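You operate a simulated robot arm through the tools that you are given. There is no shell and no other tool.

You run a simulated two-armed robot. Do the job below in one go: nothing can be reset, and whatever is moved stays where it is left.

JOB
Log the cherry lolly on the table scale, then pack it.
Fine: it goes in the cherry carton on the run-off table; open the lid and shut it again at the end.

The check looks at the end state, three seconds after you hand in, the way a careful person would. Anything else that was tipped, shoved, dropped, spilled or broken makes it a failure. A push-on lid holds only when it is set on centred and level and pressed home; a screw cap is set on level and turned clockwise until tight.

ROBOT AND FRAMES
Two 7-joint arms with fingered hands on one trunk that stands fixed in place. Base frame: the origin is at the foot of the trunk, x ahead of it, y to its left, z up; the work surface is at about z = 0.812. Units: m, rad, N and s.
The left shoulder is at [0.021, 0.269, 1.122], the right one opposite. Payload 5 kg a hand.
The TCP of each hand is the grasp point between the finger pads, 0.042 m short of the fingertips. In the tool frame z runs along the fingers and y along their closing line. The gripper opens to 0.208 m. The gripper's body begins 0.119 m behind the TCP. The gripper is a hand of 4 fingers: y runs from the thumb to the fingers, the wrist lies at [0, 0, -0.317] in the tool frame, and closing takes about 1.5 s.
Orientation is that of the tool frame in the base frame, as a unit quaternion [w, x, y, z]. With the fingers straight down and closing along the base's y, the tool's x points along the base's -x, its y along +y and its z along -z.

CONTROLS
- The arms move only by the tool arm_command. It takes "left_motion", "right_motion" or both (then of equal length, played together; a hand with none holds still); each is a list of rows, each an object of numbers (a shift or turn left out is 0, a gripper value left out holds the last): "dx", "dy", "dz": the shift along the base's x, y, z in units of 25 mm (1.0 is 25 mm); "wx", "wy", "wz": the turn, a rotation vector about the base's x, y, z in units of 6 degrees (1.0 is 6 degrees). In form: [{"dx": .., "dy": .., "dz": .., "wx": .., "wy": .., "wz": ..}, ...]. A call has 1 to 20 rows; each row shifts and turns the commanded pose from where the row before left it. "left_claw" and "right_claw" are, for a hand that has rows, the opening, from 0 (shut) to 1 (fully open), set as the call begins (left out, the last holds). A call with a number of a shift or a turn outside -1 to 1 is refused whole. Each row takes 0.2 s and may step no farther than 0.05 m and 0.15 rad from the row before; otherwise, or with a gripper value out of range, the whole call is refused. Where a pose cannot be reached the arm comes as near as it can. A force on the tool above 40 N (or 10 N above the force at the start of the call, whichever is more), or a blocked arm, ends the call early, and 0.2 s more pass. Each finger travels about 0.153 m/s and halts on what it meets, pressing with about 23 N; the grip force reading is that of the motor and also rises with nothing between the fingers. The clock runs only during rows and for 0.2 s after the last one: add rows that do not move to give the fingers time. The reply holds the time, the measured pose of the TCP, the force on the tool along the base axes, the opening and the grip force, in the units named above and with some noise, with the torque about the TCP (base axes, N m) and any sound that the robot's microphone picked up, and new pictures: "show" is both (left out), scene, wrist or none (wrist: the cameras of the hands that moved).
- Cameras (640 x 400 px; columns grow to the right, rows downward): "scene" is now at [0.1638, -0.0003, 1.4018]; the picture's right is [0.02, -1.00, 0.00], its down [-0.44, -0.01, -0.90] and it looks along [0.90, 0.02, -0.44] (base axes); focal length 263 px, centre (320, 200). "left" rides on the left gripper at [-0.094, 0.001, -0.146] in its tool frame; the picture's right is [-0.01, -1.00, 0.00], its down [0.84, -0.01, -0.54] and it looks along [0.54, -0.01, 0.84] (tool axes); focal length 280 px, centre (320, 200). "right" rides on the right gripper at [0.093, 0.001, -0.146] in its tool frame; the picture's right is [-0.01, 1.00, 0.00], its down [-0.84, -0.01, -0.54] and it looks along [-0.54, -0.01, 0.84] (tool axes); focal length 280 px, centre (320, 200). There is no depth. A picture from a camera that has moved, and an enlarged one, comes with that camera's place and axes in the base frame and with its lens.
- raise_lower(by): slides the trunk up (or, below 0, down) by that many m; the arms and the scene camera ride with it, the base frame stays. It gives what a move gives, with no picture.
- move_fingers(finger1, finger2, finger3, thumb_bend, hand): sets how far each is bent, from 0 (flat) to 1 (curled in); at 0.3 the hand is open as for a grip, at 0.7 the pads meet at the TCP. One left out holds its place. A second passes; each finger stops where it meets its share of the squeeze, and holds until it gets a number again. A gripper value or a shape takes the hand back. It gives what a move gives, with no picture; readings hold the bend of each and the force on the fingers (four entries, about 0 where the hand has none), thumb and palm.
- hand_shape(shape, hand): the hand has 4 fingers and takes this shape, open, in about a second: jaw (thumb against the fingers, like two jaws); tri (thumb and two fingers); tip (a fingertip pinch); poke (one finger out to press); point (the index stretched); flat (the hand flat); cup (the hand cupped); fist (a fist). The gripper value then closes the fingers along that shape, each until it touches; the sizes above hold for jaw. It gives what a move gives, with no picture.
- head_to(pan, tilt): turns the head with the scene camera to pan (to the left, within 1.396 rad either way) and tilt (down, from -0.506 to 1.204), counted from straight ahead of the robot. It gives what a move gives, and a new picture of the scene camera.
- zoom(camera, box): a new picture of the part [left, top, right, bottom] of that camera's present view, enlarged. It takes no simulated time.
- job_done(): hands the job in; it is judged then, once.

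Nothing tells you positions but the pictures and the camera data. Unless the task says otherwise, let go and move clear before handing in.

The tools are called as name(argument=value, ...) on one line, values as JSON. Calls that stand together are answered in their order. arm_command: Moves the arms, as the interface text tells. Its arguments: {"type":"object","properties":{"left_motion":{"type":"array","items":{"type":"object","properties":{"dx":{"type":"number"},"dy":{"type":"number"},"dz":{"type":"number"},"wx":{"type":"number"},"wy":{"type":"number"},"wz":{"type":"number"}}}},"left_claw":{"type":"number"},"right_motion":{"type":"array","items":{"type":"object","properties":{"dx":{"type":"number"},"dy":{"type":"number"},"dz":{"type":"number"},"wx":{"type":"number"},"wy":{"type":"number"},"wz":{"type":"number"}}}},"right_claw":{"type":"number"},"show":{"type":"string","enum":["both","scene","wrist","none"]}},"required":[]} The other tools are called the same way: raise_lower (by) slides the trunk up or down; hand_shape (shape, hand) gives the hand a shape; move_fingers (finger1, finger2, finger3, thumb_bend, hand) moves the fingers one by one; head_to (pan, tilt) turns the head that bears the scene camera; zoom (camera, box) takes an enlarged picture of a part of a camera's view; job_done () hands the job in.

At the start:

```text
time_s: 0.0
left_tool_pos: [0.5177, 0.241, 1.3003]
left_orientation: [0.0, -0.021, 1.0, -0.001]
left_force: [-0.2, 0.1, -0.7]
left_torque: [0.04, 0.0, 0.02]
left_grip_width: 0.2081
left_gripper_force: 0.1
left_shape: jaw
left_bend: [0.3, 0.3, 0.3, 0.3]
left_finger forces: [0.0, 0.0, 0.1, 0.0, 0.0, 0.0]
right_tool_pos: [0.7126, -0.2057, 1.2841]
right_orientation: [0.0, -0.021, 1.0, 0.001]
right_force: [0.3, 0.0, 1.3]
right_torque: [-0.03, 0.02, 0.0]
right_grip_width: 0.2082
right_gripper_force: 0.0
right_shape: jaw
right_bend: [0.3, 0.3, 0.3, 0.3]
right_finger forces: [0.0, 0.0, 0.0, 0.0, 0.1, 0.1]
trunk travel left (down, up): [-0.5, 0.121]
head pan, tilt: [0.017, 0.461]
```

scene: 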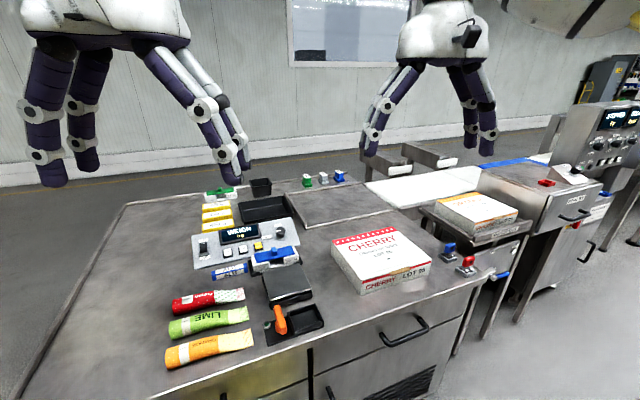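
right: 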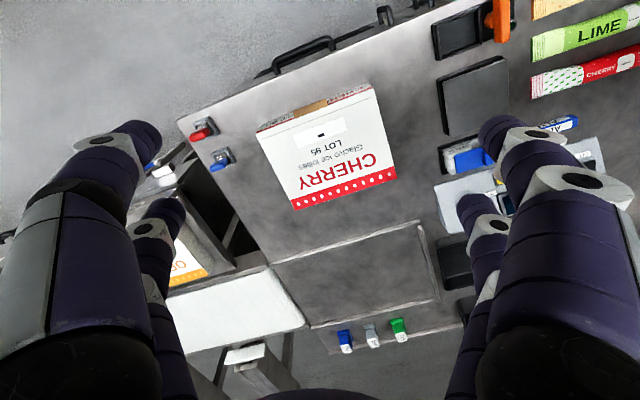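
left: 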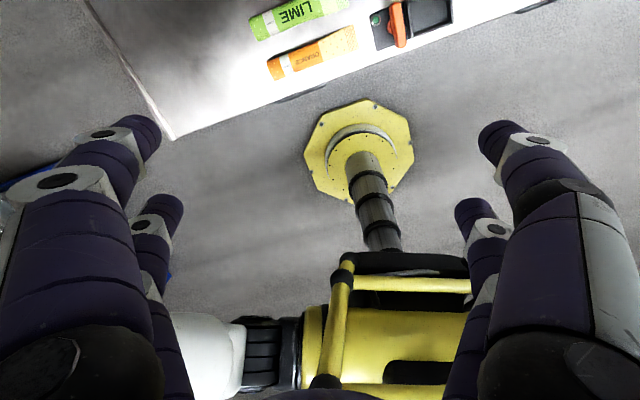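

I see a table with three wrapped lollies (cherry red, lime green, orange) at the left, a scale with a "WEIGH" display, a cherry carton on the table, and another (orange?) carton farther to the right. I'll take close-up looks before moving.

zoom(camera="scene", box=[150, 170, 350, 295])

zoom(camera="scene", box=[150, 255, 350, 380])

zoom(camera="scene", box=[310, 180, 550, 330])

zoom(camera="right", box=[160, 60, 440, 235])

zoom(camera="right", box=[400, 0, 640, 150])

```text
3.20 times, centred on (250, 232) of scene
camera zoom: at [0.1638, -0.0003, 1.4018], right [0.02, -1.0, 0.0], down [-0.44, -0.01, -0.9], along [0.9, 0.02, -0.44], focal length 842 px, centre (544, 96)
```

zoom: 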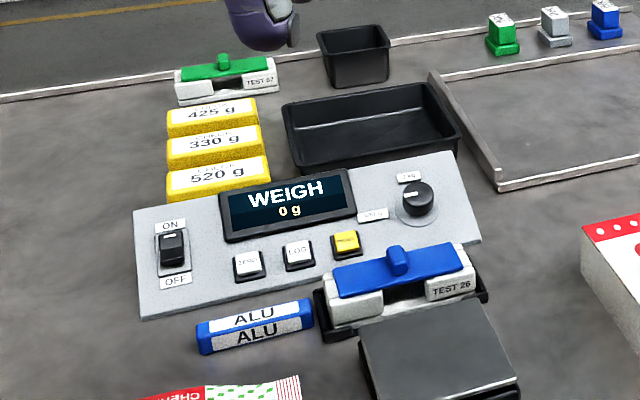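

```text
3.20 times, centred on (250, 318) of scene
camera zoom: at [0.1638, -0.0003, 1.4018], right [0.02, -1.0, 0.0], down [-0.44, -0.01, -0.9], along [0.9, 0.02, -0.44], focal length 842 px, centre (544, -176)
```

zoom: 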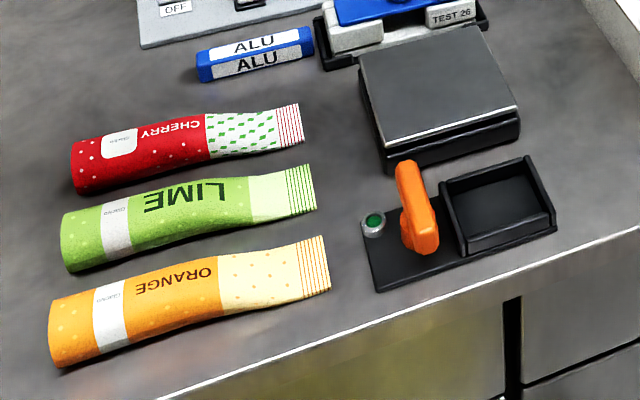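

```text
2.67 times, centred on (430, 255) of scene
camera zoom: at [0.1638, -0.0003, 1.4018], right [0.02, -1.0, 0.0], down [-0.44, -0.01, -0.9], along [0.9, 0.02, -0.44], focal length 701 px, centre (27, 53)
```

zoom: 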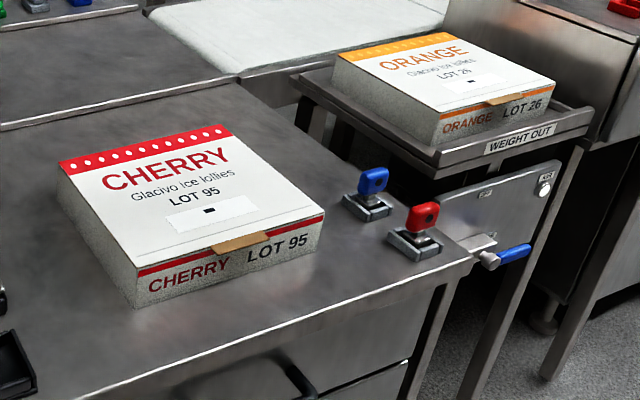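

```text
2.29 times, centred on (300, 148) of right
camera zoom: at [0.6195, -0.2076, 1.4301], right [-0.03, 1.0, 0.0], down [0.84, 0.02, 0.54], along [0.54, 0.01, -0.84], focal length 641 px, centre (366, 320)
```

zoom: 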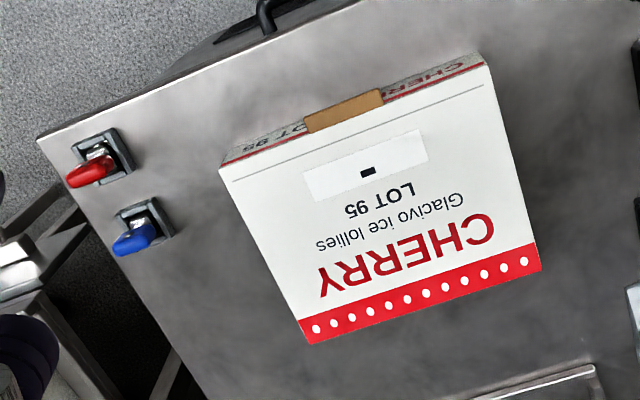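

```text
2.67 times, centred on (520, 75) of right
camera zoom: at [0.6195, -0.2076, 1.4301], right [-0.03, 1.0, 0.0], down [0.84, 0.02, 0.54], along [0.54, 0.01, -0.84], focal length 748 px, centre (-213, 533)
```

zoom: 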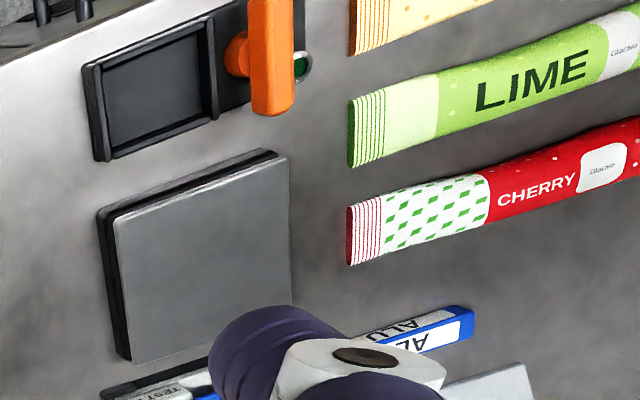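

The cherry lolly is at the left of the table and the cherry carton (LOT 95) is at the middle-right. I need to read the console labels and look round for anything else called run-off table or scale.

zoom(camera="scene", box=[190, 210, 302, 280])

zoom(camera="scene", box=[220, 225, 292, 270])

zoom(camera="scene", box=[480, 80, 640, 180])

head_to(pan=-0.7, tilt=0.4)

```text
5.71 times, centred on (246, 245) of scene
camera zoom: at [0.1638, -0.0003, 1.4018], right [0.02, -1.0, 0.0], down [-0.44, -0.01, -0.9], along [0.9, 0.02, -0.44], focal length 1503 px, centre (743, -57)
```

zoom: 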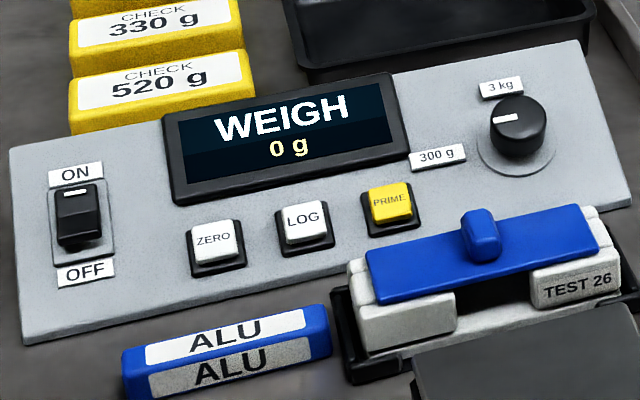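

```text
8.89 times, centred on (256, 248) of scene
camera zoom: at [0.1638, -0.0003, 1.4018], right [0.02, -1.0, 0.0], down [-0.44, -0.01, -0.9], along [0.9, 0.02, -0.44], focal length 2338 px, centre (889, -222)
```

zoom: 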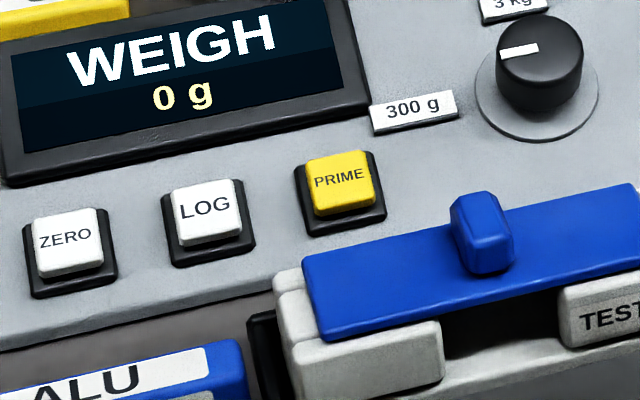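

```text
4.00 times, centred on (560, 130) of scene
camera zoom: at [0.1638, -0.0003, 1.4018], right [0.02, -1.0, 0.0], down [-0.44, -0.01, -0.9], along [0.9, 0.02, -0.44], focal length 1052 px, centre (-640, 480)
```

zoom: 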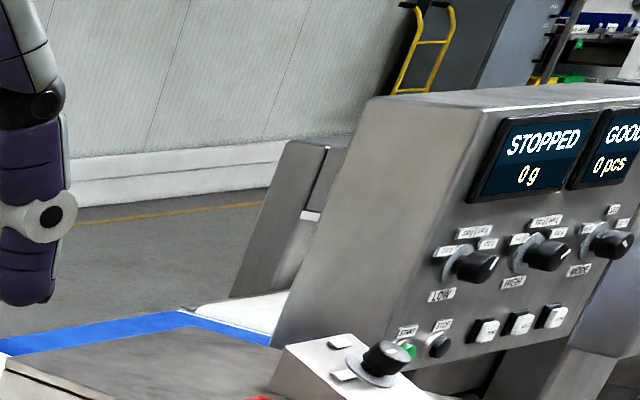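

```text
time_s: 1.1
left_tool_pos: [0.5167, 0.2425, 1.2999]
left_orientation: [0.0, -0.021, 1.0, 0.0]
left_force: [0.7, -0.6, -0.9]
left_torque: [0.02, 0.0, 0.02]
left_grip_width: 0.2078
left_gripper_force: 0.1
left_shape: jaw
left_bend: [0.3, 0.3, 0.3, 0.3]
left_finger forces: [0.0, 0.0, 0.0, 0.1, 0.0, 0.0]
right_tool_pos: [0.7142, -0.2058, 1.2842]
right_orientation: [0.0, -0.021, 1.0, 0.0]
right_force: [-0.4, 0.4, -1.2]
right_torque: [-0.01, 0.02, -0.01]
right_grip_width: 0.2078
right_gripper_force: 0.0
right_shape: jaw
right_bend: [0.3, 0.3, 0.3, 0.3]
right_finger forces: [0.1, 0.0, 0.0, 0.1, 0.0, 0.0]
trunk travel left (down, up): [-0.5, 0.121]
head pan, tilt: [-0.7, 0.4]
camera scene: at [0.143, -0.0615, 1.4074], right [-0.64, -0.77, 0.0], down [-0.3, 0.25, -0.92], along [0.71, -0.59, -0.39], focal length 263 px, centre (320, 200)
```

scene: 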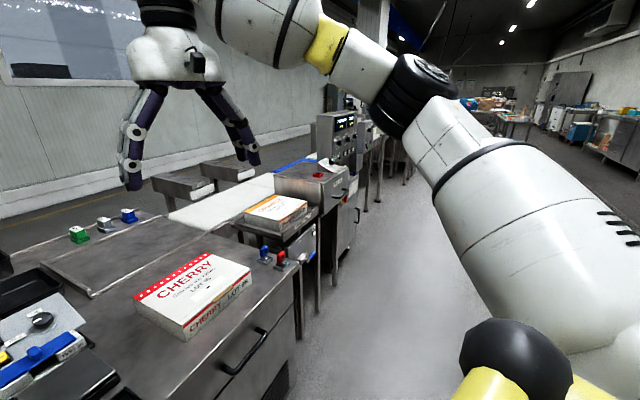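

The only cherry carton is the one on this table (the orange one sits in the WEIGHT OUT bay), so I take this table as the run-off table. Next I turn the head towards the scale and lollies for a closer look.

head_to(pan=0.25, tilt=0.75)

```text
time_s: 2.3
left_tool_pos: [0.5174, 0.2431, 1.3004]
left_orientation: [0.001, -0.021, 1.0, 0.001]
left_force: [-0.2, -0.7, 0.0]
left_torque: [0.04, -0.03, -0.01]
left_grip_width: 0.2081
left_gripper_force: 0.1
left_shape: jaw
left_bend: [0.3, 0.3, 0.3, 0.3]
left_finger forces: [0.1, 0.0, 0.0, 0.1, 0.0, 0.0]
right_tool_pos: [0.7134, -0.2055, 1.2833]
right_orientation: [0.001, -0.022, 1.0, 0.0]
right_force: [0.3, -0.4, 0.0]
right_torque: [0.03, -0.04, 0.0]
right_grip_width: 0.208
right_gripper_force: 0.0
right_shape: jaw
right_bend: [0.3, 0.3, 0.3, 0.3]
right_finger forces: [0.1, 0.1, 0.0, 0.0, 0.0, 0.1]
trunk travel left (down, up): [-0.5, 0.121]
head pan, tilt: [0.25, 0.75]
camera scene: at [0.1524, 0.0185, 1.3763], right [0.25, -0.97, 0.0], down [-0.66, -0.17, -0.73], along [0.71, 0.18, -0.68], focal length 263 px, centre (320, 200)
```

scene: 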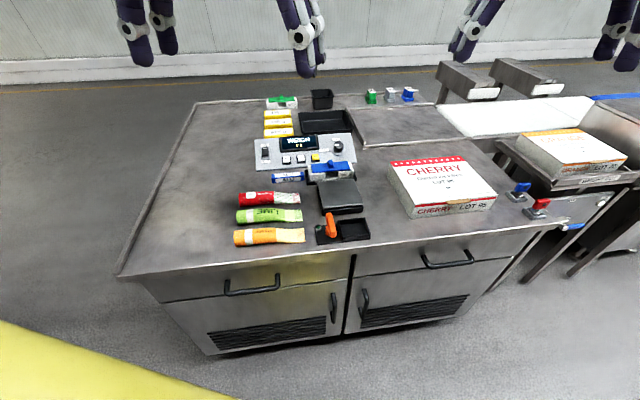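

zoom(camera="scene", box=[230, 90, 390, 190])

zoom(camera="scene", box=[225, 160, 385, 260])

zoom(camera="scene", box=[370, 140, 530, 240])

zoom(camera="scene", box=[300, 130, 364, 170])

```text
4.00 times, centred on (310, 140) of scene
camera zoom: at [0.1524, 0.0185, 1.3763], right [0.25, -0.97, 0.0], down [-0.66, -0.17, -0.73], along [0.71, 0.18, -0.68], focal length 1052 px, centre (360, 440)
```

zoom: 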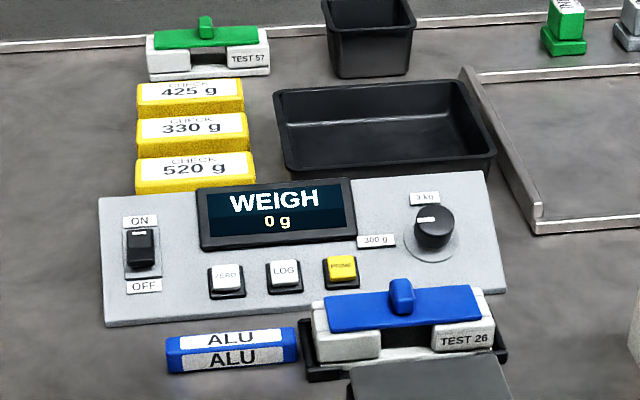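

```text
4.00 times, centred on (305, 210) of scene
camera zoom: at [0.1524, 0.0185, 1.3763], right [0.25, -0.97, 0.0], down [-0.66, -0.17, -0.73], along [0.71, 0.18, -0.68], focal length 1052 px, centre (380, 160)
```

zoom: 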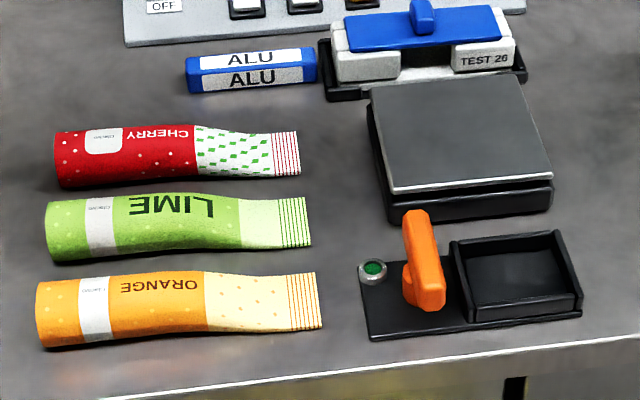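

```text
4.00 times, centred on (450, 190) of scene
camera zoom: at [0.1524, 0.0185, 1.3763], right [0.25, -0.97, 0.0], down [-0.66, -0.17, -0.73], along [0.71, 0.18, -0.68], focal length 1052 px, centre (-200, 240)
```

zoom: 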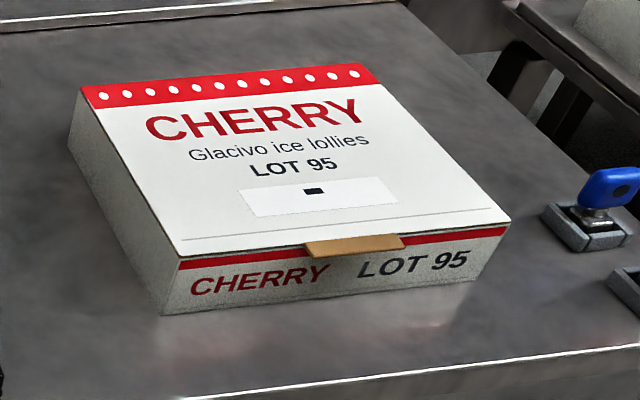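

```text
10.00 times, centred on (332, 150) of scene
camera zoom: at [0.1524, 0.0185, 1.3763], right [0.25, -0.97, 0.0], down [-0.66, -0.17, -0.73], along [0.71, 0.18, -0.68], focal length 2630 px, centre (200, 700)
```

zoom: 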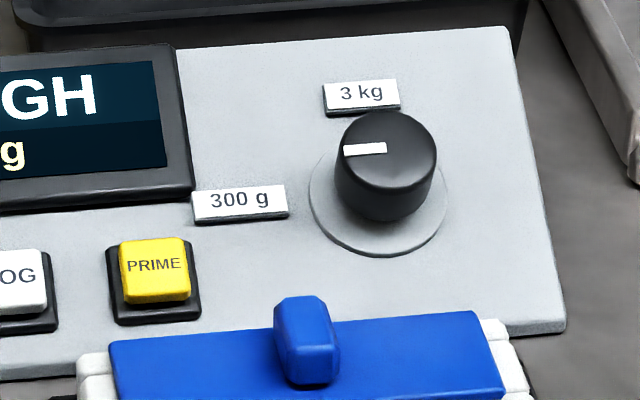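

The scale reads "WEIGH 0 g" with its range knob at 300 g. I place the cherry lolly around (0.69, 0.32), the platform around (0.74, 0.105), the LOG button around (0.90, 0.28) and the carton around (0.85, -0.18). I'll bring the left hand over the lolly, turned across it, for a close look.

arm_command(left_motion=[{"dx": 0.57, "dy": 0.03, "dz": -0.8, "wz": -1}, {"dx": 0.57, "dy": 0.03, "dz": -0.8, "wz": -1}, {"dx": 0.57, "dy": 0.03, "dz": -0.8, "wz": -1}, {"dx": 0.57, "dy": 0.03, "dz": -0.8, "wz": -1}, {"dx": 0.57, "dy": 0.03, "dz": -0.8, "wz": -1}, {"dx": 0.57, "dy": 0.03, "dz": -0.8, "wz": -1}, {"dx": 0.57, "dy": 0.03, "dz": -0.8, "wz": -1}, {"dx": 0.57, "dy": 0.03, "dz": -0.8, "wz": -1}, {"dx": 0.57, "dy": 0.03, "dz": -0.8, "wz": -1}, {"dx": 0.57, "dy": 0.03, "dz": -0.8, "wz": -1}, {"dx": 0.57, "dy": 0.03, "dz": -0.8, "wz": -1}, {"dx": 0.57, "dy": 0.03, "dz": -0.8, "wz": -1}, {}], show="both")

```text
time_s: 5.1
left_tool_pos: [0.6871, 0.2515, 1.0582]
left_orientation: [-0.001, 0.572, 0.82, 0.0]
left_force: [0.4, -0.9, -0.6]
left_torque: [0.0, -0.04, 0.0]
left_grip_width: 0.2078
left_gripper_force: 0.0
left_shape: jaw
left_bend: [0.3, 0.3, 0.3, 0.3]
left_finger forces: [0.0, 0.0, 0.0, 0.1, 0.0, 0.0]
right_tool_pos: [0.7134, -0.2056, 1.2834]
right_orientation: [-0.001, -0.021, 1.0, 0.0]
right_force: [-0.4, -0.3, 0.6]
right_torque: [0.01, -0.05, -0.02]
right_grip_width: 0.2079
right_gripper_force: 0.1
right_shape: jaw
right_bend: [0.3, 0.3, 0.3, 0.3]
right_finger forces: [0.0, 0.0, 0.1, 0.0, 0.0, 0.0]
trunk travel left (down, up): [-0.5, 0.121]
head pan, tilt: [0.25, 0.75]
camera scene: at [0.152, 0.0186, 1.3764], right [0.25, -0.97, 0.0], down [-0.66, -0.17, -0.73], along [0.71, 0.18, -0.68], focal length 263 px, centre (320, 200)
camera left: at [0.7211, 0.165, 1.2049], right [-0.93, -0.36, 0.0], down [-0.3, 0.79, 0.54], along [-0.19, 0.5, -0.84], focal length 280 px, centre (320, 200)
```

scene: 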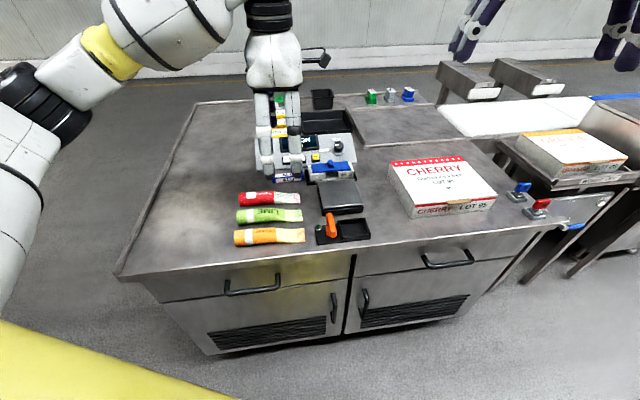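
left: 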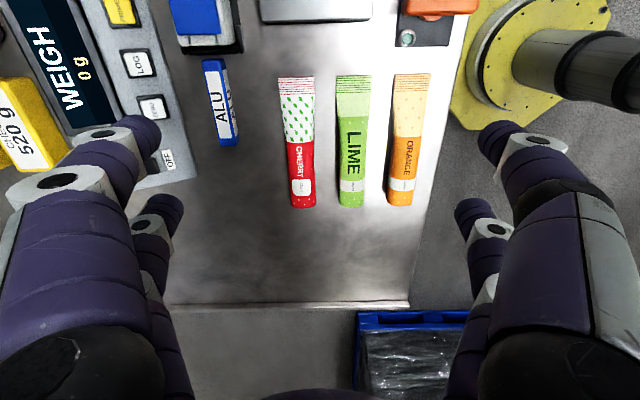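

The wrist camera shows the three lollies clearly from above. I zoom in to measure the gaps and the lolly's axis.

zoom(camera="left", box=[200, 60, 456, 220])

zoom(camera="left", box=[30, 0, 286, 160])

```text
2.50 times, centred on (328, 140) of left
camera zoom: at [0.7211, 0.165, 1.2049], right [-0.93, -0.36, 0.0], down [-0.3, 0.79, 0.54], along [-0.19, 0.5, -0.84], focal length 701 px, centre (300, 350)
```

zoom: 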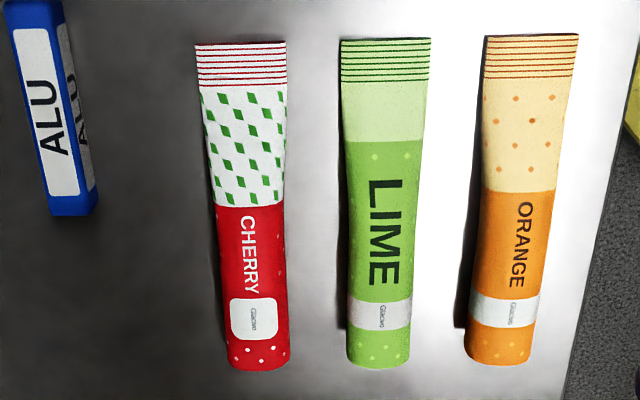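

```text
2.50 times, centred on (158, 80) of left
camera zoom: at [0.7211, 0.165, 1.2049], right [-0.93, -0.36, 0.0], down [-0.3, 0.79, 0.54], along [-0.19, 0.5, -0.84], focal length 701 px, centre (725, 500)
```

zoom: 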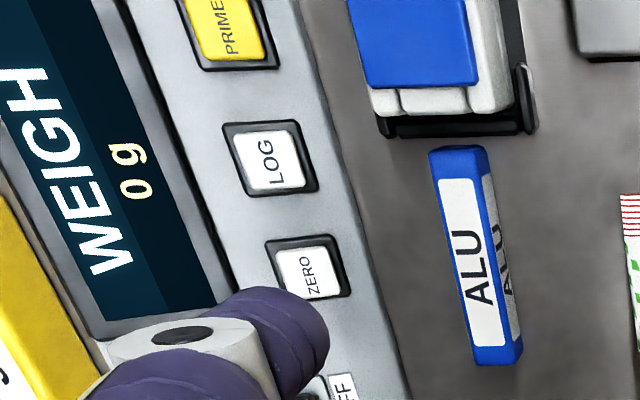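

The cherry lolly's body is about 0.04 m wide with roughly 0.035 m clear to the lime one; its axis is ~22° off base -y and its middle is about (0.69, 0.32). I'll narrow the left gripper and hover over it to check alignment.

arm_command(left_motion=[{"dx": 0, "dy": 0.8, "dz": -0.5, "wz": -0.4}, {"dx": 0, "dy": 0.8, "dz": -0.5}, {"dx": 0, "dy": 0.8, "dz": -0.8}, {"dx": 0, "dy": 0.8, "dz": -0.9}, {"dz": -0.9}, {"dz": -0.6}, {}, {}], left_claw=0.34, show="both")

```text
time_s: 6.9
left_tool_pos: [0.6871, 0.3324, 0.956]
left_orientation: [0.0, 0.588, 0.809, 0.0]
left_force: [0.3, 0.2, 0.1]
left_torque: [0.01, 0.01, 0.01]
left_grip_width: 0.071
left_gripper_force: 0.1
left_shape: jaw
left_bend: [0.73, 0.73, 0.73, 0.7]
left_finger forces: [0.0, 0.0, 0.1, 0.0, 0.0, 0.1]
right_tool_pos: [0.7125, -0.205, 1.2831]
right_orientation: [0.0, -0.022, 1.0, 0.0]
right_force: [-0.4, -0.6, 0.7]
right_torque: [-0.07, 0.01, -0.05]
right_grip_width: 0.2078
right_gripper_force: 0.1
right_shape: jaw
right_bend: [0.3, 0.3, 0.3, 0.3]
right_finger forces: [0.1, 0.0, 0.0, 0.0, 0.1, 0.1]
trunk travel left (down, up): [-0.5, 0.121]
head pan, tilt: [0.25, 0.75]
camera scene: at [0.1525, 0.0187, 1.3762], right [0.25, -0.97, 0.0], down [-0.66, -0.17, -0.73], along [0.71, 0.18, -0.68], focal length 263 px, centre (320, 200)
camera left: at [0.7181, 0.2442, 1.1008], right [-0.95, -0.32, 0.0], down [-0.27, 0.8, 0.54], along [-0.17, 0.51, -0.84], focal length 280 px, centre (320, 200)
```

scene: 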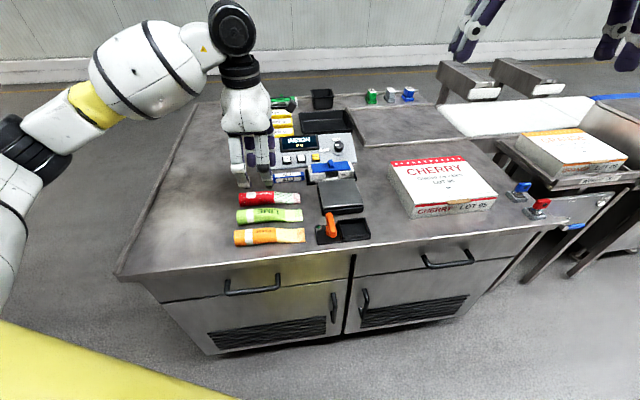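
left: 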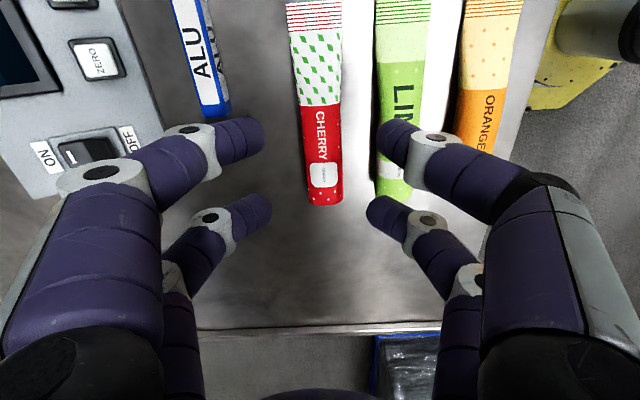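

The gripper reads 0.071 m and is centred near the lolly; I need to see how steeply the fingers lean at this opening before going between the lollies.

zoom(camera="scene", box=[200, 110, 328, 190])

zoom(camera="left", box=[120, 40, 520, 290])

```text
5.00 times, centred on (264, 150) of scene
camera zoom: at [0.1525, 0.0187, 1.3762], right [0.25, -0.97, 0.0], down [-0.66, -0.17, -0.73], along [0.71, 0.18, -0.68], focal length 1315 px, centre (600, 450)
```

zoom: 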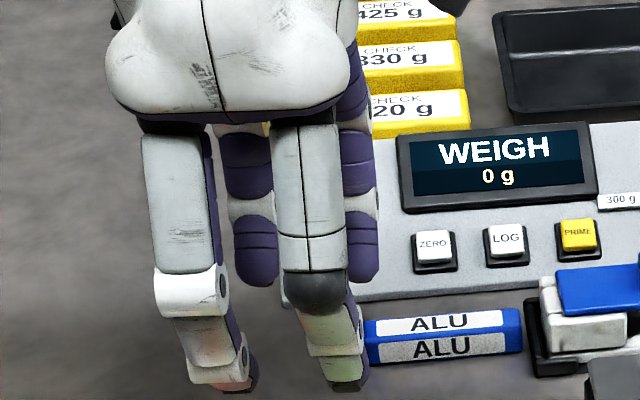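

```text
1.60 times, centred on (320, 165) of left
camera zoom: at [0.7181, 0.2442, 1.1008], right [-0.95, -0.32, 0.0], down [-0.27, 0.8, 0.54], along [-0.17, 0.51, -0.84], focal length 449 px, centre (320, 256)
```

zoom: 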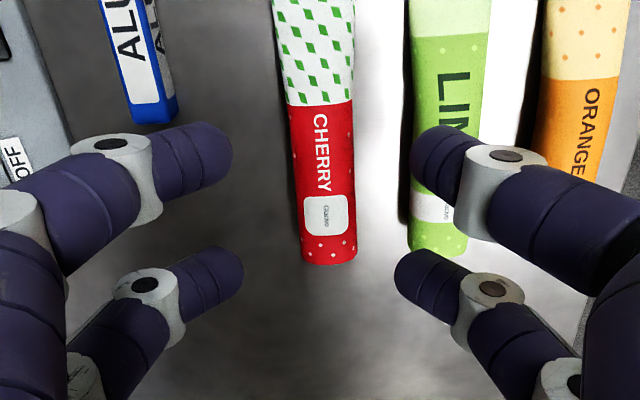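

Each side has two fingers and at this opening their end segments lean well outward, which could brush the lime lolly. I'll try the fingertip-pinch shape at this safe height and see how it looks.

hand_shape(shape="tip", hand="left")

zoom(camera="left", box=[0, 0, 640, 400])

zoom(camera="scene", box=[200, 90, 328, 170])

```text
time_s: 7.8
left_tool_pos: [0.6877, 0.3318, 0.9552]
left_orientation: [0.0, 0.587, 0.809, 0.001]
left_force: [-0.1, -0.5, -0.7]
left_torque: [-0.02, -0.04, -0.03]
left_grip_width: 0.2079
left_gripper_force: 0.0
left_shape: tip
left_bend: [0.3, 0.3, 0.3, 0.3]
left_finger forces: [0.0, 0.0, 0.0, 0.1, 0.0, 0.0]
right_tool_pos: [0.7132, -0.2052, 1.2825]
right_orientation: [0.0, -0.021, 1.0, -0.001]
right_force: [0.2, -0.6, -0.3]
right_torque: [0.0, 0.02, 0.02]
right_grip_width: 0.2076
right_gripper_force: 0.1
right_shape: jaw
right_bend: [0.3, 0.3, 0.3, 0.3]
right_finger forces: [0.1, 0.1, 0.1, 0.0, 0.1, 0.0]
trunk travel left (down, up): [-0.5, 0.121]
head pan, tilt: [0.25, 0.75]
```

```text
1.00 times, centred on (320, 200) of left (not enlarged: the box is as wide or as high as the picture)
camera zoom: at [0.7181, 0.244, 1.101], right [-0.95, -0.32, 0.0], down [-0.27, 0.8, 0.54], along [-0.17, 0.51, -0.84], focal length 280 px, centre (320, 200)
```

zoom: 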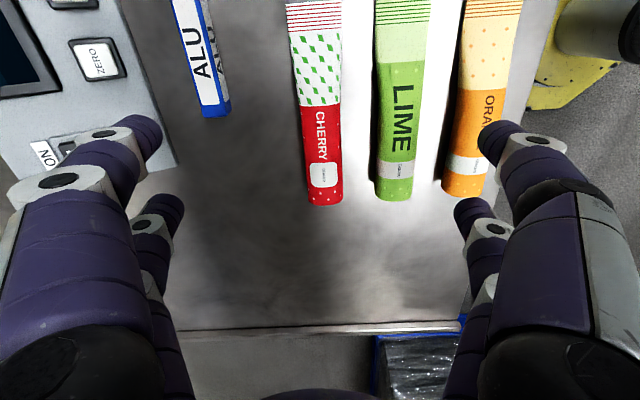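

```text
5.00 times, centred on (264, 130) of scene
camera zoom: at [0.1523, 0.0185, 1.3763], right [0.25, -0.97, 0.0], down [-0.66, -0.17, -0.73], along [0.71, 0.18, -0.68], focal length 1315 px, centre (600, 550)
```

zoom: 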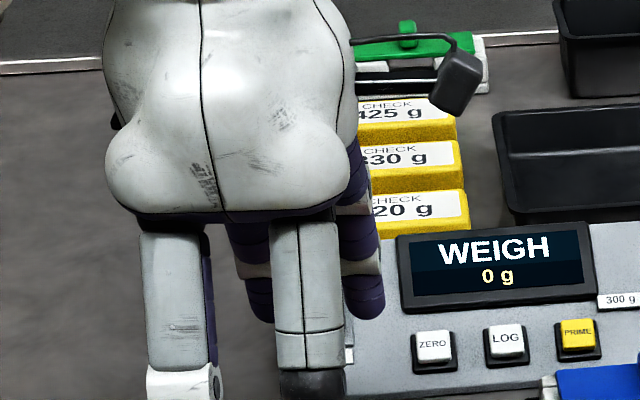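

The tip shape opens the same way; I'll close it partly to compare.

arm_command(left_motion=[{}, {}, {}, {}, {}], left_claw=0.34, show="wrist")

zoom(camera="scene", box=[200, 110, 328, 190])

```text
time_s: 9.0
left_tool_pos: [0.6869, 0.3311, 0.9546]
left_orientation: [0.0, 0.588, 0.809, 0.0]
left_force: [0.6, 1.2, 0.6]
left_torque: [-0.01, -0.01, 0.03]
left_grip_width: 0.0713
left_gripper_force: 0.0
left_shape: tip
left_bend: [0.73, 0.73, 0.73, 0.7]
left_finger forces: [0.1, 0.1, 0.1, 0.0, 0.0, 0.0]
right_tool_pos: [0.7135, -0.2059, 1.2835]
right_orientation: [0.0, -0.021, 1.0, 0.0]
right_force: [0.5, -0.2, -1.4]
right_torque: [-0.02, -0.03, 0.0]
right_grip_width: 0.2077
right_gripper_force: 0.0
right_shape: jaw
right_bend: [0.3, 0.3, 0.3, 0.3]
right_finger forces: [0.0, 0.0, 0.1, 0.1, 0.0, 0.0]
trunk travel left (down, up): [-0.5, 0.121]
head pan, tilt: [0.25, 0.75]
camera left: at [0.7181, 0.244, 1.101], right [-0.95, -0.32, 0.0], down [-0.27, 0.8, 0.54], along [-0.17, 0.51, -0.84], focal length 280 px, centre (320, 200)
```

left: 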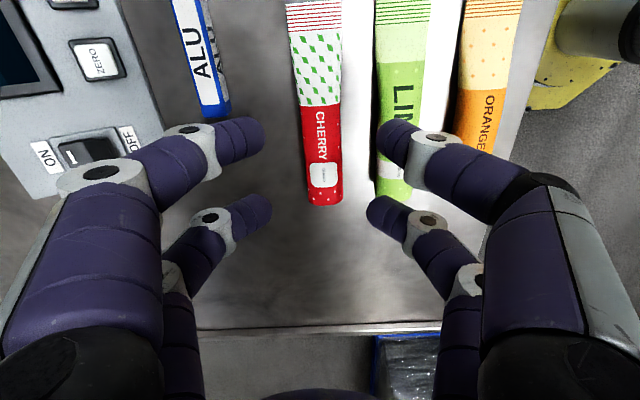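

```text
5.00 times, centred on (264, 150) of scene
camera zoom: at [0.1524, 0.0186, 1.3763], right [0.25, -0.97, 0.0], down [-0.66, -0.17, -0.73], along [0.71, 0.18, -0.68], focal length 1315 px, centre (600, 450)
```

zoom: 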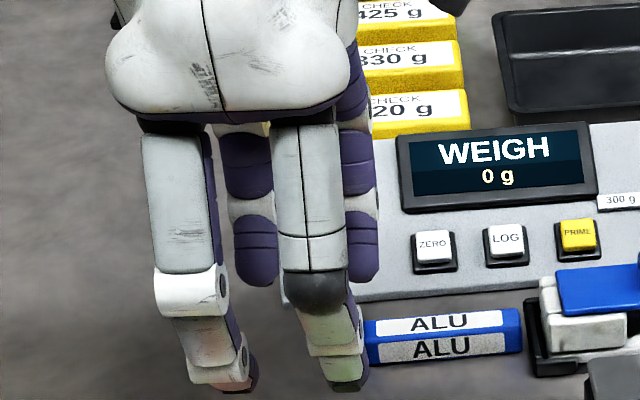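

Both shapes look alike from above. The right hand closes along base y, so the head camera can see its finger profile from the side; I'll close it partly and look.

arm_command(right_motion=[{}, {}, {}, {}, {}], right_claw=0.34, show="none")

head_to(pan=-0.35, tilt=0.25)

zoom(camera="scene", box=[192, 60, 448, 220])

```text
time_s: 10.2
left_tool_pos: [0.6869, 0.3315, 0.9552]
left_orientation: [0.0, 0.588, 0.809, 0.0]
left_force: [-0.5, 0.7, -0.2]
left_torque: [0.02, -0.01, 0.0]
left_grip_width: 0.0711
left_gripper_force: 0.1
left_shape: tip
left_bend: [0.73, 0.73, 0.73, 0.7]
left_finger forces: [0.1, 0.1, 0.0, 0.0, 0.0, 0.1]
right_tool_pos: [0.7131, -0.2053, 1.2838]
right_orientation: [0.0, -0.021, 1.0, 0.0]
right_force: [0.2, 0.1, -0.1]
right_torque: [0.03, 0.02, 0.0]
right_grip_width: 0.0712
right_gripper_force: 0.0
right_shape: jaw
right_bend: [0.73, 0.73, 0.73, 0.7]
right_finger forces: [0.1, 0.0, 0.1, 0.0, 0.0, 0.1]
trunk travel left (down, up): [-0.5, 0.121]
head pan, tilt: [0.25, 0.75]
```

```text
time_s: 11.2
left_tool_pos: [0.6873, 0.3336, 0.9557]
left_orientation: [0.0, 0.588, 0.809, 0.0]
left_force: [-0.5, 0.3, 0.1]
left_torque: [0.0, -0.02, -0.02]
left_grip_width: 0.0712
left_gripper_force: 0.1
left_shape: tip
left_bend: [0.73, 0.73, 0.73, 0.7]
left_finger forces: [0.0, 0.0, 0.0, 0.0, 0.0, 0.0]
right_tool_pos: [0.7134, -0.2051, 1.2831]
right_orientation: [0.0, -0.021, 1.0, 0.001]
right_force: [0.1, 0.4, 0.7]
right_torque: [-0.02, 0.01, -0.03]
right_grip_width: 0.0709
right_gripper_force: 0.1
right_shape: jaw
right_bend: [0.73, 0.73, 0.73, 0.7]
right_finger forces: [0.0, 0.0, 0.0, 0.0, 0.1, 0.0]
trunk travel left (down, up): [-0.5, 0.121]
head pan, tilt: [-0.351, 0.25]
camera scene: at [0.1598, -0.0339, 1.4213], right [-0.34, -0.94, 0.0], down [-0.23, 0.08, -0.97], along [0.91, -0.33, -0.25], focal length 263 px, centre (320, 200)
```

scene: 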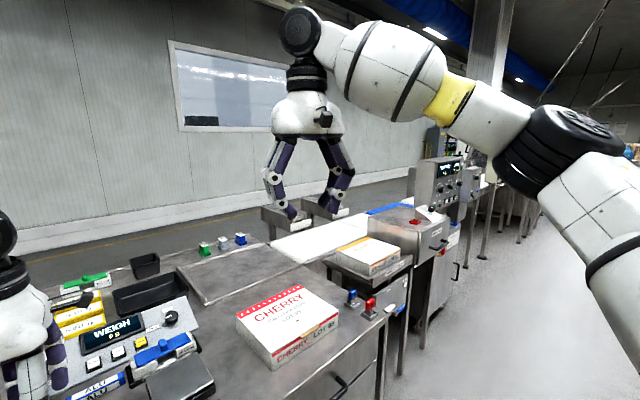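

```text
2.50 times, centred on (320, 140) of scene
camera zoom: at [0.1598, -0.0339, 1.4213], right [-0.34, -0.94, 0.0], down [-0.23, 0.08, -0.97], along [0.91, -0.33, -0.25], focal length 657 px, centre (320, 350)
```

zoom: 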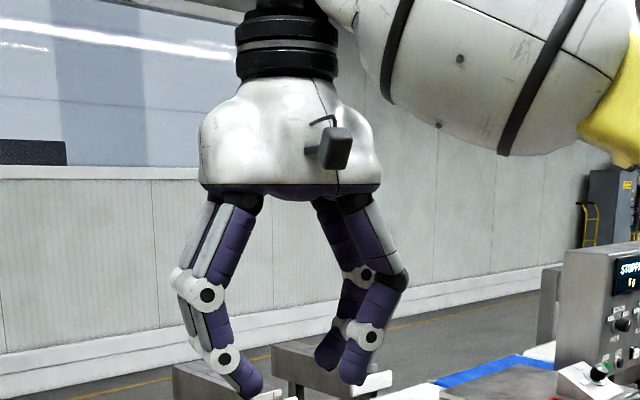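

This side view shows the end segments leaning about 37° at this opening. I'll test on the right hand how the fingers look with a less bent thumb side.

move_fingers(hand="right", thumb_bend=0.5)

zoom(camera="scene", box=[192, 60, 448, 220])

```text
time_s: 12.2
left_tool_pos: [0.6865, 0.331, 0.9549]
left_orientation: [0.0, 0.588, 0.809, 0.0]
left_force: [0.4, 0.3, -0.1]
left_torque: [-0.02, 0.03, -0.01]
left_grip_width: 0.0713
left_gripper_force: 0.0
left_shape: tip
left_bend: [0.73, 0.73, 0.73, 0.7]
left_finger forces: [0.0, 0.0, 0.0, 0.0, 0.1, 0.0]
right_tool_pos: [0.7133, -0.2052, 1.2833]
right_orientation: [0.0, -0.021, 1.0, 0.0]
right_force: [0.4, -0.8, -0.1]
right_torque: [-0.01, 0.03, -0.02]
right_grip_width: 0.098
right_gripper_force: 0.1
right_shape: fingers
right_bend: [0.73, 0.73, 0.73, 0.5]
right_finger forces: [0.1, 0.0, 0.0, 0.0, 0.0, 0.1]
trunk travel left (down, up): [-0.5, 0.121]
head pan, tilt: [-0.351, 0.25]
```

```text
2.50 times, centred on (320, 140) of scene
camera zoom: at [0.1598, -0.034, 1.4213], right [-0.34, -0.94, 0.0], down [-0.23, 0.08, -0.97], along [0.91, -0.33, -0.25], focal length 657 px, centre (320, 350)
```

zoom: 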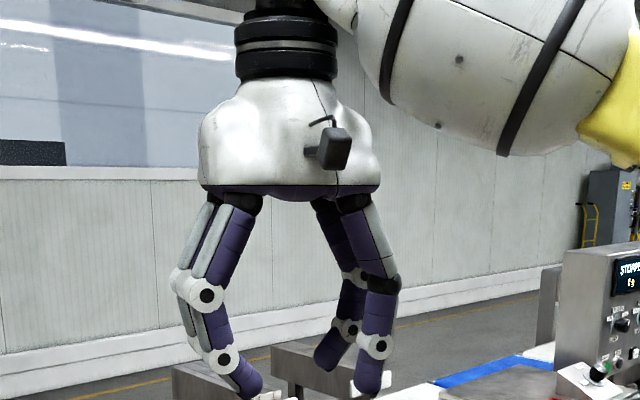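

The thumb side at bend 0.5 has a near-vertical tip, which fits the 35 mm gap to the lime lolly. One more finger shares the thumb's side; I'll find out which on the left hand, at this safe height.

move_fingers(hand="left", finger3=0.5, thumb_bend=0.5, finger1=0.8, finger2=0.8)

zoom(camera="left", box=[80, 0, 560, 300])

```text
time_s: 13.2
left_tool_pos: [0.6873, 0.3327, 0.9558]
left_orientation: [0.0, 0.587, 0.809, 0.0]
left_force: [-1.1, 0.0, -0.7]
left_torque: [0.02, 0.02, -0.01]
left_grip_width: 0.0451
left_gripper_force: 0.0
left_shape: fingers
left_bend: [0.8, 0.8, 0.5, 0.5]
left_finger forces: [0.1, 0.0, 0.0, 0.0, 0.1, 0.0]
right_tool_pos: [0.7136, -0.2052, 1.2843]
right_orientation: [0.0, -0.022, 1.0, 0.0]
right_force: [0.1, -0.2, -0.4]
right_torque: [0.03, 0.02, -0.02]
right_grip_width: 0.0978
right_gripper_force: 0.0
right_shape: fingers
right_bend: [0.73, 0.73, 0.73, 0.5]
right_finger forces: [0.0, 0.1, 0.0, 0.0, 0.0, 0.1]
trunk travel left (down, up): [-0.5, 0.121]
head pan, tilt: [-0.351, 0.25]
```

```text
1.33 times, centred on (320, 150) of left
camera zoom: at [0.7181, 0.244, 1.101], right [-0.95, -0.32, 0.0], down [-0.27, 0.8, 0.54], along [-0.17, 0.51, -0.84], focal length 374 px, centre (320, 267)
```

zoom: 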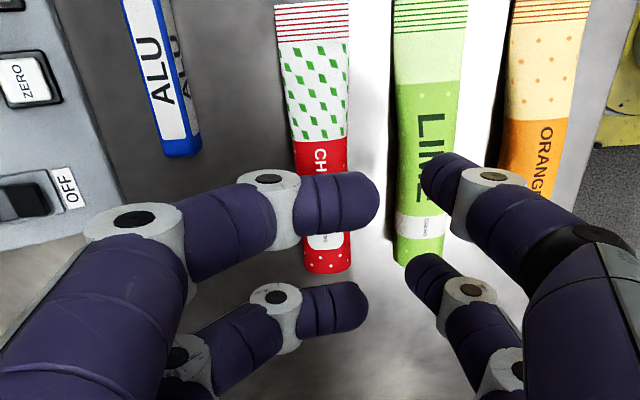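

Finger 3 pairs with the thumb on the lime side. I'll set that side near-vertical, the other side slightly open, and hover so the lime-side tips sit over the gap.

move_fingers(hand="left", finger1=0.58, finger2=0.58)

arm_command(left_motion=[{"dx": 0.32, "dy": 0.31, "dz": -0.3, "wz": 0.34}, {"dx": 0.32, "dy": 0.31, "dz": -0.3, "wz": 0.34}, {"dz": -0.3}, {"dz": -0.3}, {}], show="wrist")

zoom(camera="left", box=[160, 0, 480, 200])

```text
time_s: 14.2
left_tool_pos: [0.6864, 0.3326, 0.9547]
left_orientation: [0.001, 0.587, 0.809, 0.001]
left_force: [-0.6, -1.1, 0.7]
left_torque: [-0.03, -0.01, 0.0]
left_grip_width: 0.0941
left_gripper_force: 0.0
left_shape: fingers
left_bend: [0.57, 0.57, 0.5, 0.5]
left_finger forces: [0.0, 0.0, 0.0, 0.0, 0.0, 0.0]
right_tool_pos: [0.7127, -0.2046, 1.2845]
right_orientation: [0.0, -0.021, 1.0, 0.0]
right_force: [-0.4, -0.2, 0.1]
right_torque: [-0.01, 0.0, 0.03]
right_grip_width: 0.0981
right_gripper_force: 0.0
right_shape: fingers
right_bend: [0.73, 0.73, 0.73, 0.5]
right_finger forces: [0.0, 0.1, 0.0, 0.0, 0.0, 0.0]
trunk travel left (down, up): [-0.5, 0.121]
head pan, tilt: [-0.351, 0.25]
```

```text
time_s: 15.4
left_tool_pos: [0.7025, 0.3486, 0.9245]
left_orientation: [-0.001, 0.559, 0.829, 0.0]
left_force: [-0.3, 0.1, 0.6]
left_torque: [-0.02, 0.01, 0.0]
left_grip_width: 0.094
left_gripper_force: 0.1
left_shape: fingers
left_bend: [0.57, 0.57, 0.5, 0.5]
left_finger forces: [0.0, 0.0, 0.0, 0.1, 0.0, 0.0]
right_tool_pos: [0.7135, -0.2048, 1.2834]
right_orientation: [0.0, -0.021, 1.0, 0.0]
right_force: [-0.1, 0.4, 0.1]
right_torque: [-0.02, -0.03, 0.01]
right_grip_width: 0.0979
right_gripper_force: 0.0
right_shape: fingers
right_bend: [0.73, 0.73, 0.73, 0.5]
right_finger forces: [0.1, 0.0, 0.0, 0.0, 0.1, 0.1]
trunk travel left (down, up): [-0.5, 0.121]
head pan, tilt: [-0.351, 0.25]
camera left: at [0.7399, 0.2625, 1.0706], right [-0.92, -0.39, 0.0], down [-0.33, 0.78, 0.54], along [-0.21, 0.5, -0.84], focal length 280 px, centre (320, 200)
```

left: 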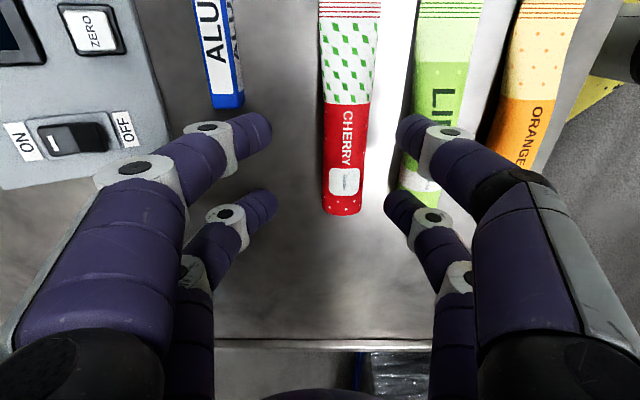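

```text
2.00 times, centred on (320, 100) of left
camera zoom: at [0.7399, 0.2625, 1.0706], right [-0.92, -0.39, 0.0], down [-0.33, 0.78, 0.54], along [-0.21, 0.5, -0.84], focal length 561 px, centre (320, 400)
```

zoom: 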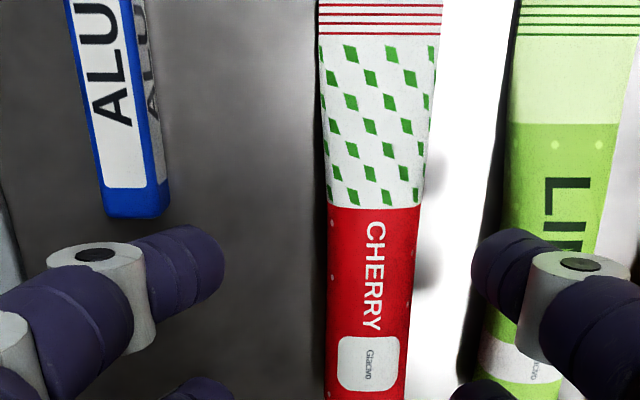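

The lime-side tips line up with the gap to within a few millimetres; I'll nudge ~4 mm away from the lime lolly and descend most of the way.

arm_command(left_motion=[{"dx": 0.15, "dy": 0.06}, {"dz": -0.4}, {"dz": -0.4}, {"dz": -0.4}, {"dz": -0.3}, {}], show="wrist")

zoom(camera="left", box=[240, 60, 496, 220])

```text
time_s: 16.8
left_tool_pos: [0.7068, 0.3479, 0.8884]
left_orientation: [0.0, 0.559, 0.829, 0.001]
left_force: [-0.5, 0.2, 0.5]
left_torque: [0.0, 0.0, 0.0]
left_grip_width: 0.0939
left_gripper_force: 0.1
left_shape: fingers
left_bend: [0.57, 0.57, 0.5, 0.5]
left_finger forces: [0.0, 0.0, 0.0, 0.1, 0.1, 0.0]
right_tool_pos: [0.7135, -0.2049, 1.2833]
right_orientation: [0.0, -0.021, 1.0, 0.0]
right_force: [0.6, 0.2, -0.6]
right_torque: [-0.02, -0.03, -0.04]
right_grip_width: 0.0978
right_gripper_force: 0.0
right_shape: fingers
right_bend: [0.73, 0.73, 0.73, 0.5]
right_finger forces: [0.1, 0.0, 0.1, 0.0, 0.0, 0.0]
trunk travel left (down, up): [-0.5, 0.121]
head pan, tilt: [-0.351, 0.25]
camera left: at [0.7441, 0.2638, 1.0338], right [-0.92, -0.39, 0.0], down [-0.33, 0.78, 0.54], along [-0.21, 0.5, -0.84], focal length 280 px, centre (320, 200)
```

left: 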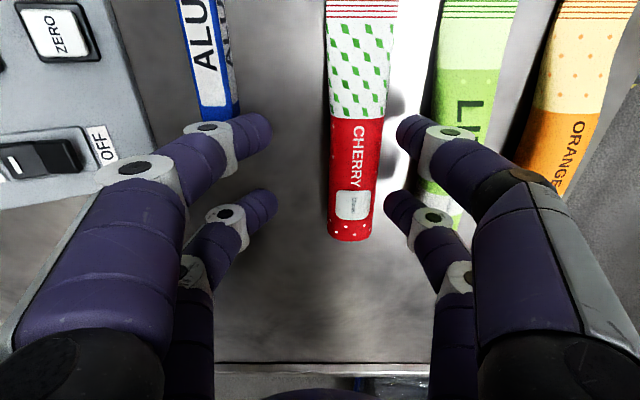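

```text
2.50 times, centred on (368, 140) of left
camera zoom: at [0.7441, 0.2638, 1.0338], right [-0.92, -0.39, 0.0], down [-0.33, 0.78, 0.54], along [-0.21, 0.5, -0.84], focal length 701 px, centre (200, 350)
```

zoom: 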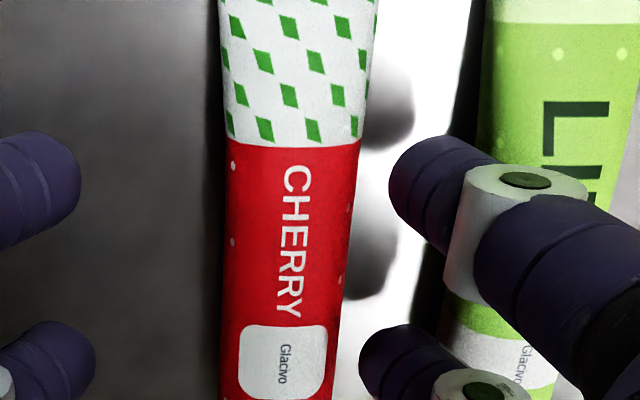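

The lime-side fingers sit in the gap with clearance to both lollies. I continue down to just above the table.

arm_command(left_motion=[{"dz": -0.35}, {"dz": -0.35}, {"dz": -0.3}, {}], show="wrist")

zoom(camera="left", box=[220, 80, 476, 240])

```text
time_s: 17.8
left_tool_pos: [0.7071, 0.3486, 0.8642]
left_orientation: [0.001, 0.559, 0.829, 0.001]
left_force: [-0.1, 1.1, 16.4]
left_torque: [-0.14, 1.16, -0.07]
left_grip_width: 0.094
left_gripper_force: 8.6
left_shape: fingers
left_bend: [0.57, 0.57, 0.5, 0.5]
left_finger forces: [0.2, 0.1, 12.2, 0.1, 4.7, 0.1]
right_tool_pos: [0.7132, -0.2049, 1.2838]
right_orientation: [0.0, -0.021, 1.0, 0.001]
right_force: [-0.3, -0.6, 1.0]
right_torque: [0.04, 0.04, -0.01]
right_grip_width: 0.0981
right_gripper_force: 0.0
right_shape: fingers
right_bend: [0.73, 0.73, 0.73, 0.5]
right_finger forces: [0.0, 0.0, 0.1, 0.0, 0.1, 0.1]
trunk travel left (down, up): [-0.5, 0.121]
head pan, tilt: [-0.351, 0.25]
camera left: at [0.7439, 0.2634, 1.0106], right [-0.92, -0.39, 0.0], down [-0.33, 0.78, 0.54], along [-0.21, 0.5, -0.84], focal length 280 px, centre (320, 200)
```

left: 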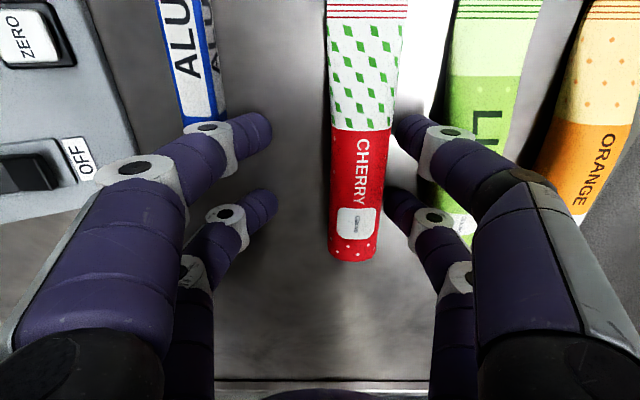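

```text
2.50 times, centred on (348, 160) of left
camera zoom: at [0.7439, 0.2634, 1.0106], right [-0.92, -0.39, 0.0], down [-0.33, 0.78, 0.54], along [-0.21, 0.5, -0.84], focal length 701 px, centre (250, 300)
```

zoom: 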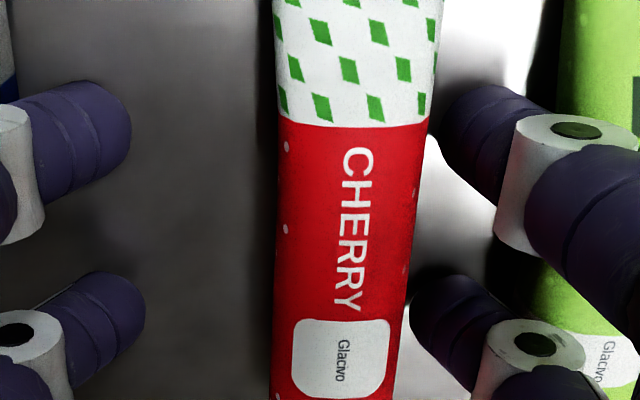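

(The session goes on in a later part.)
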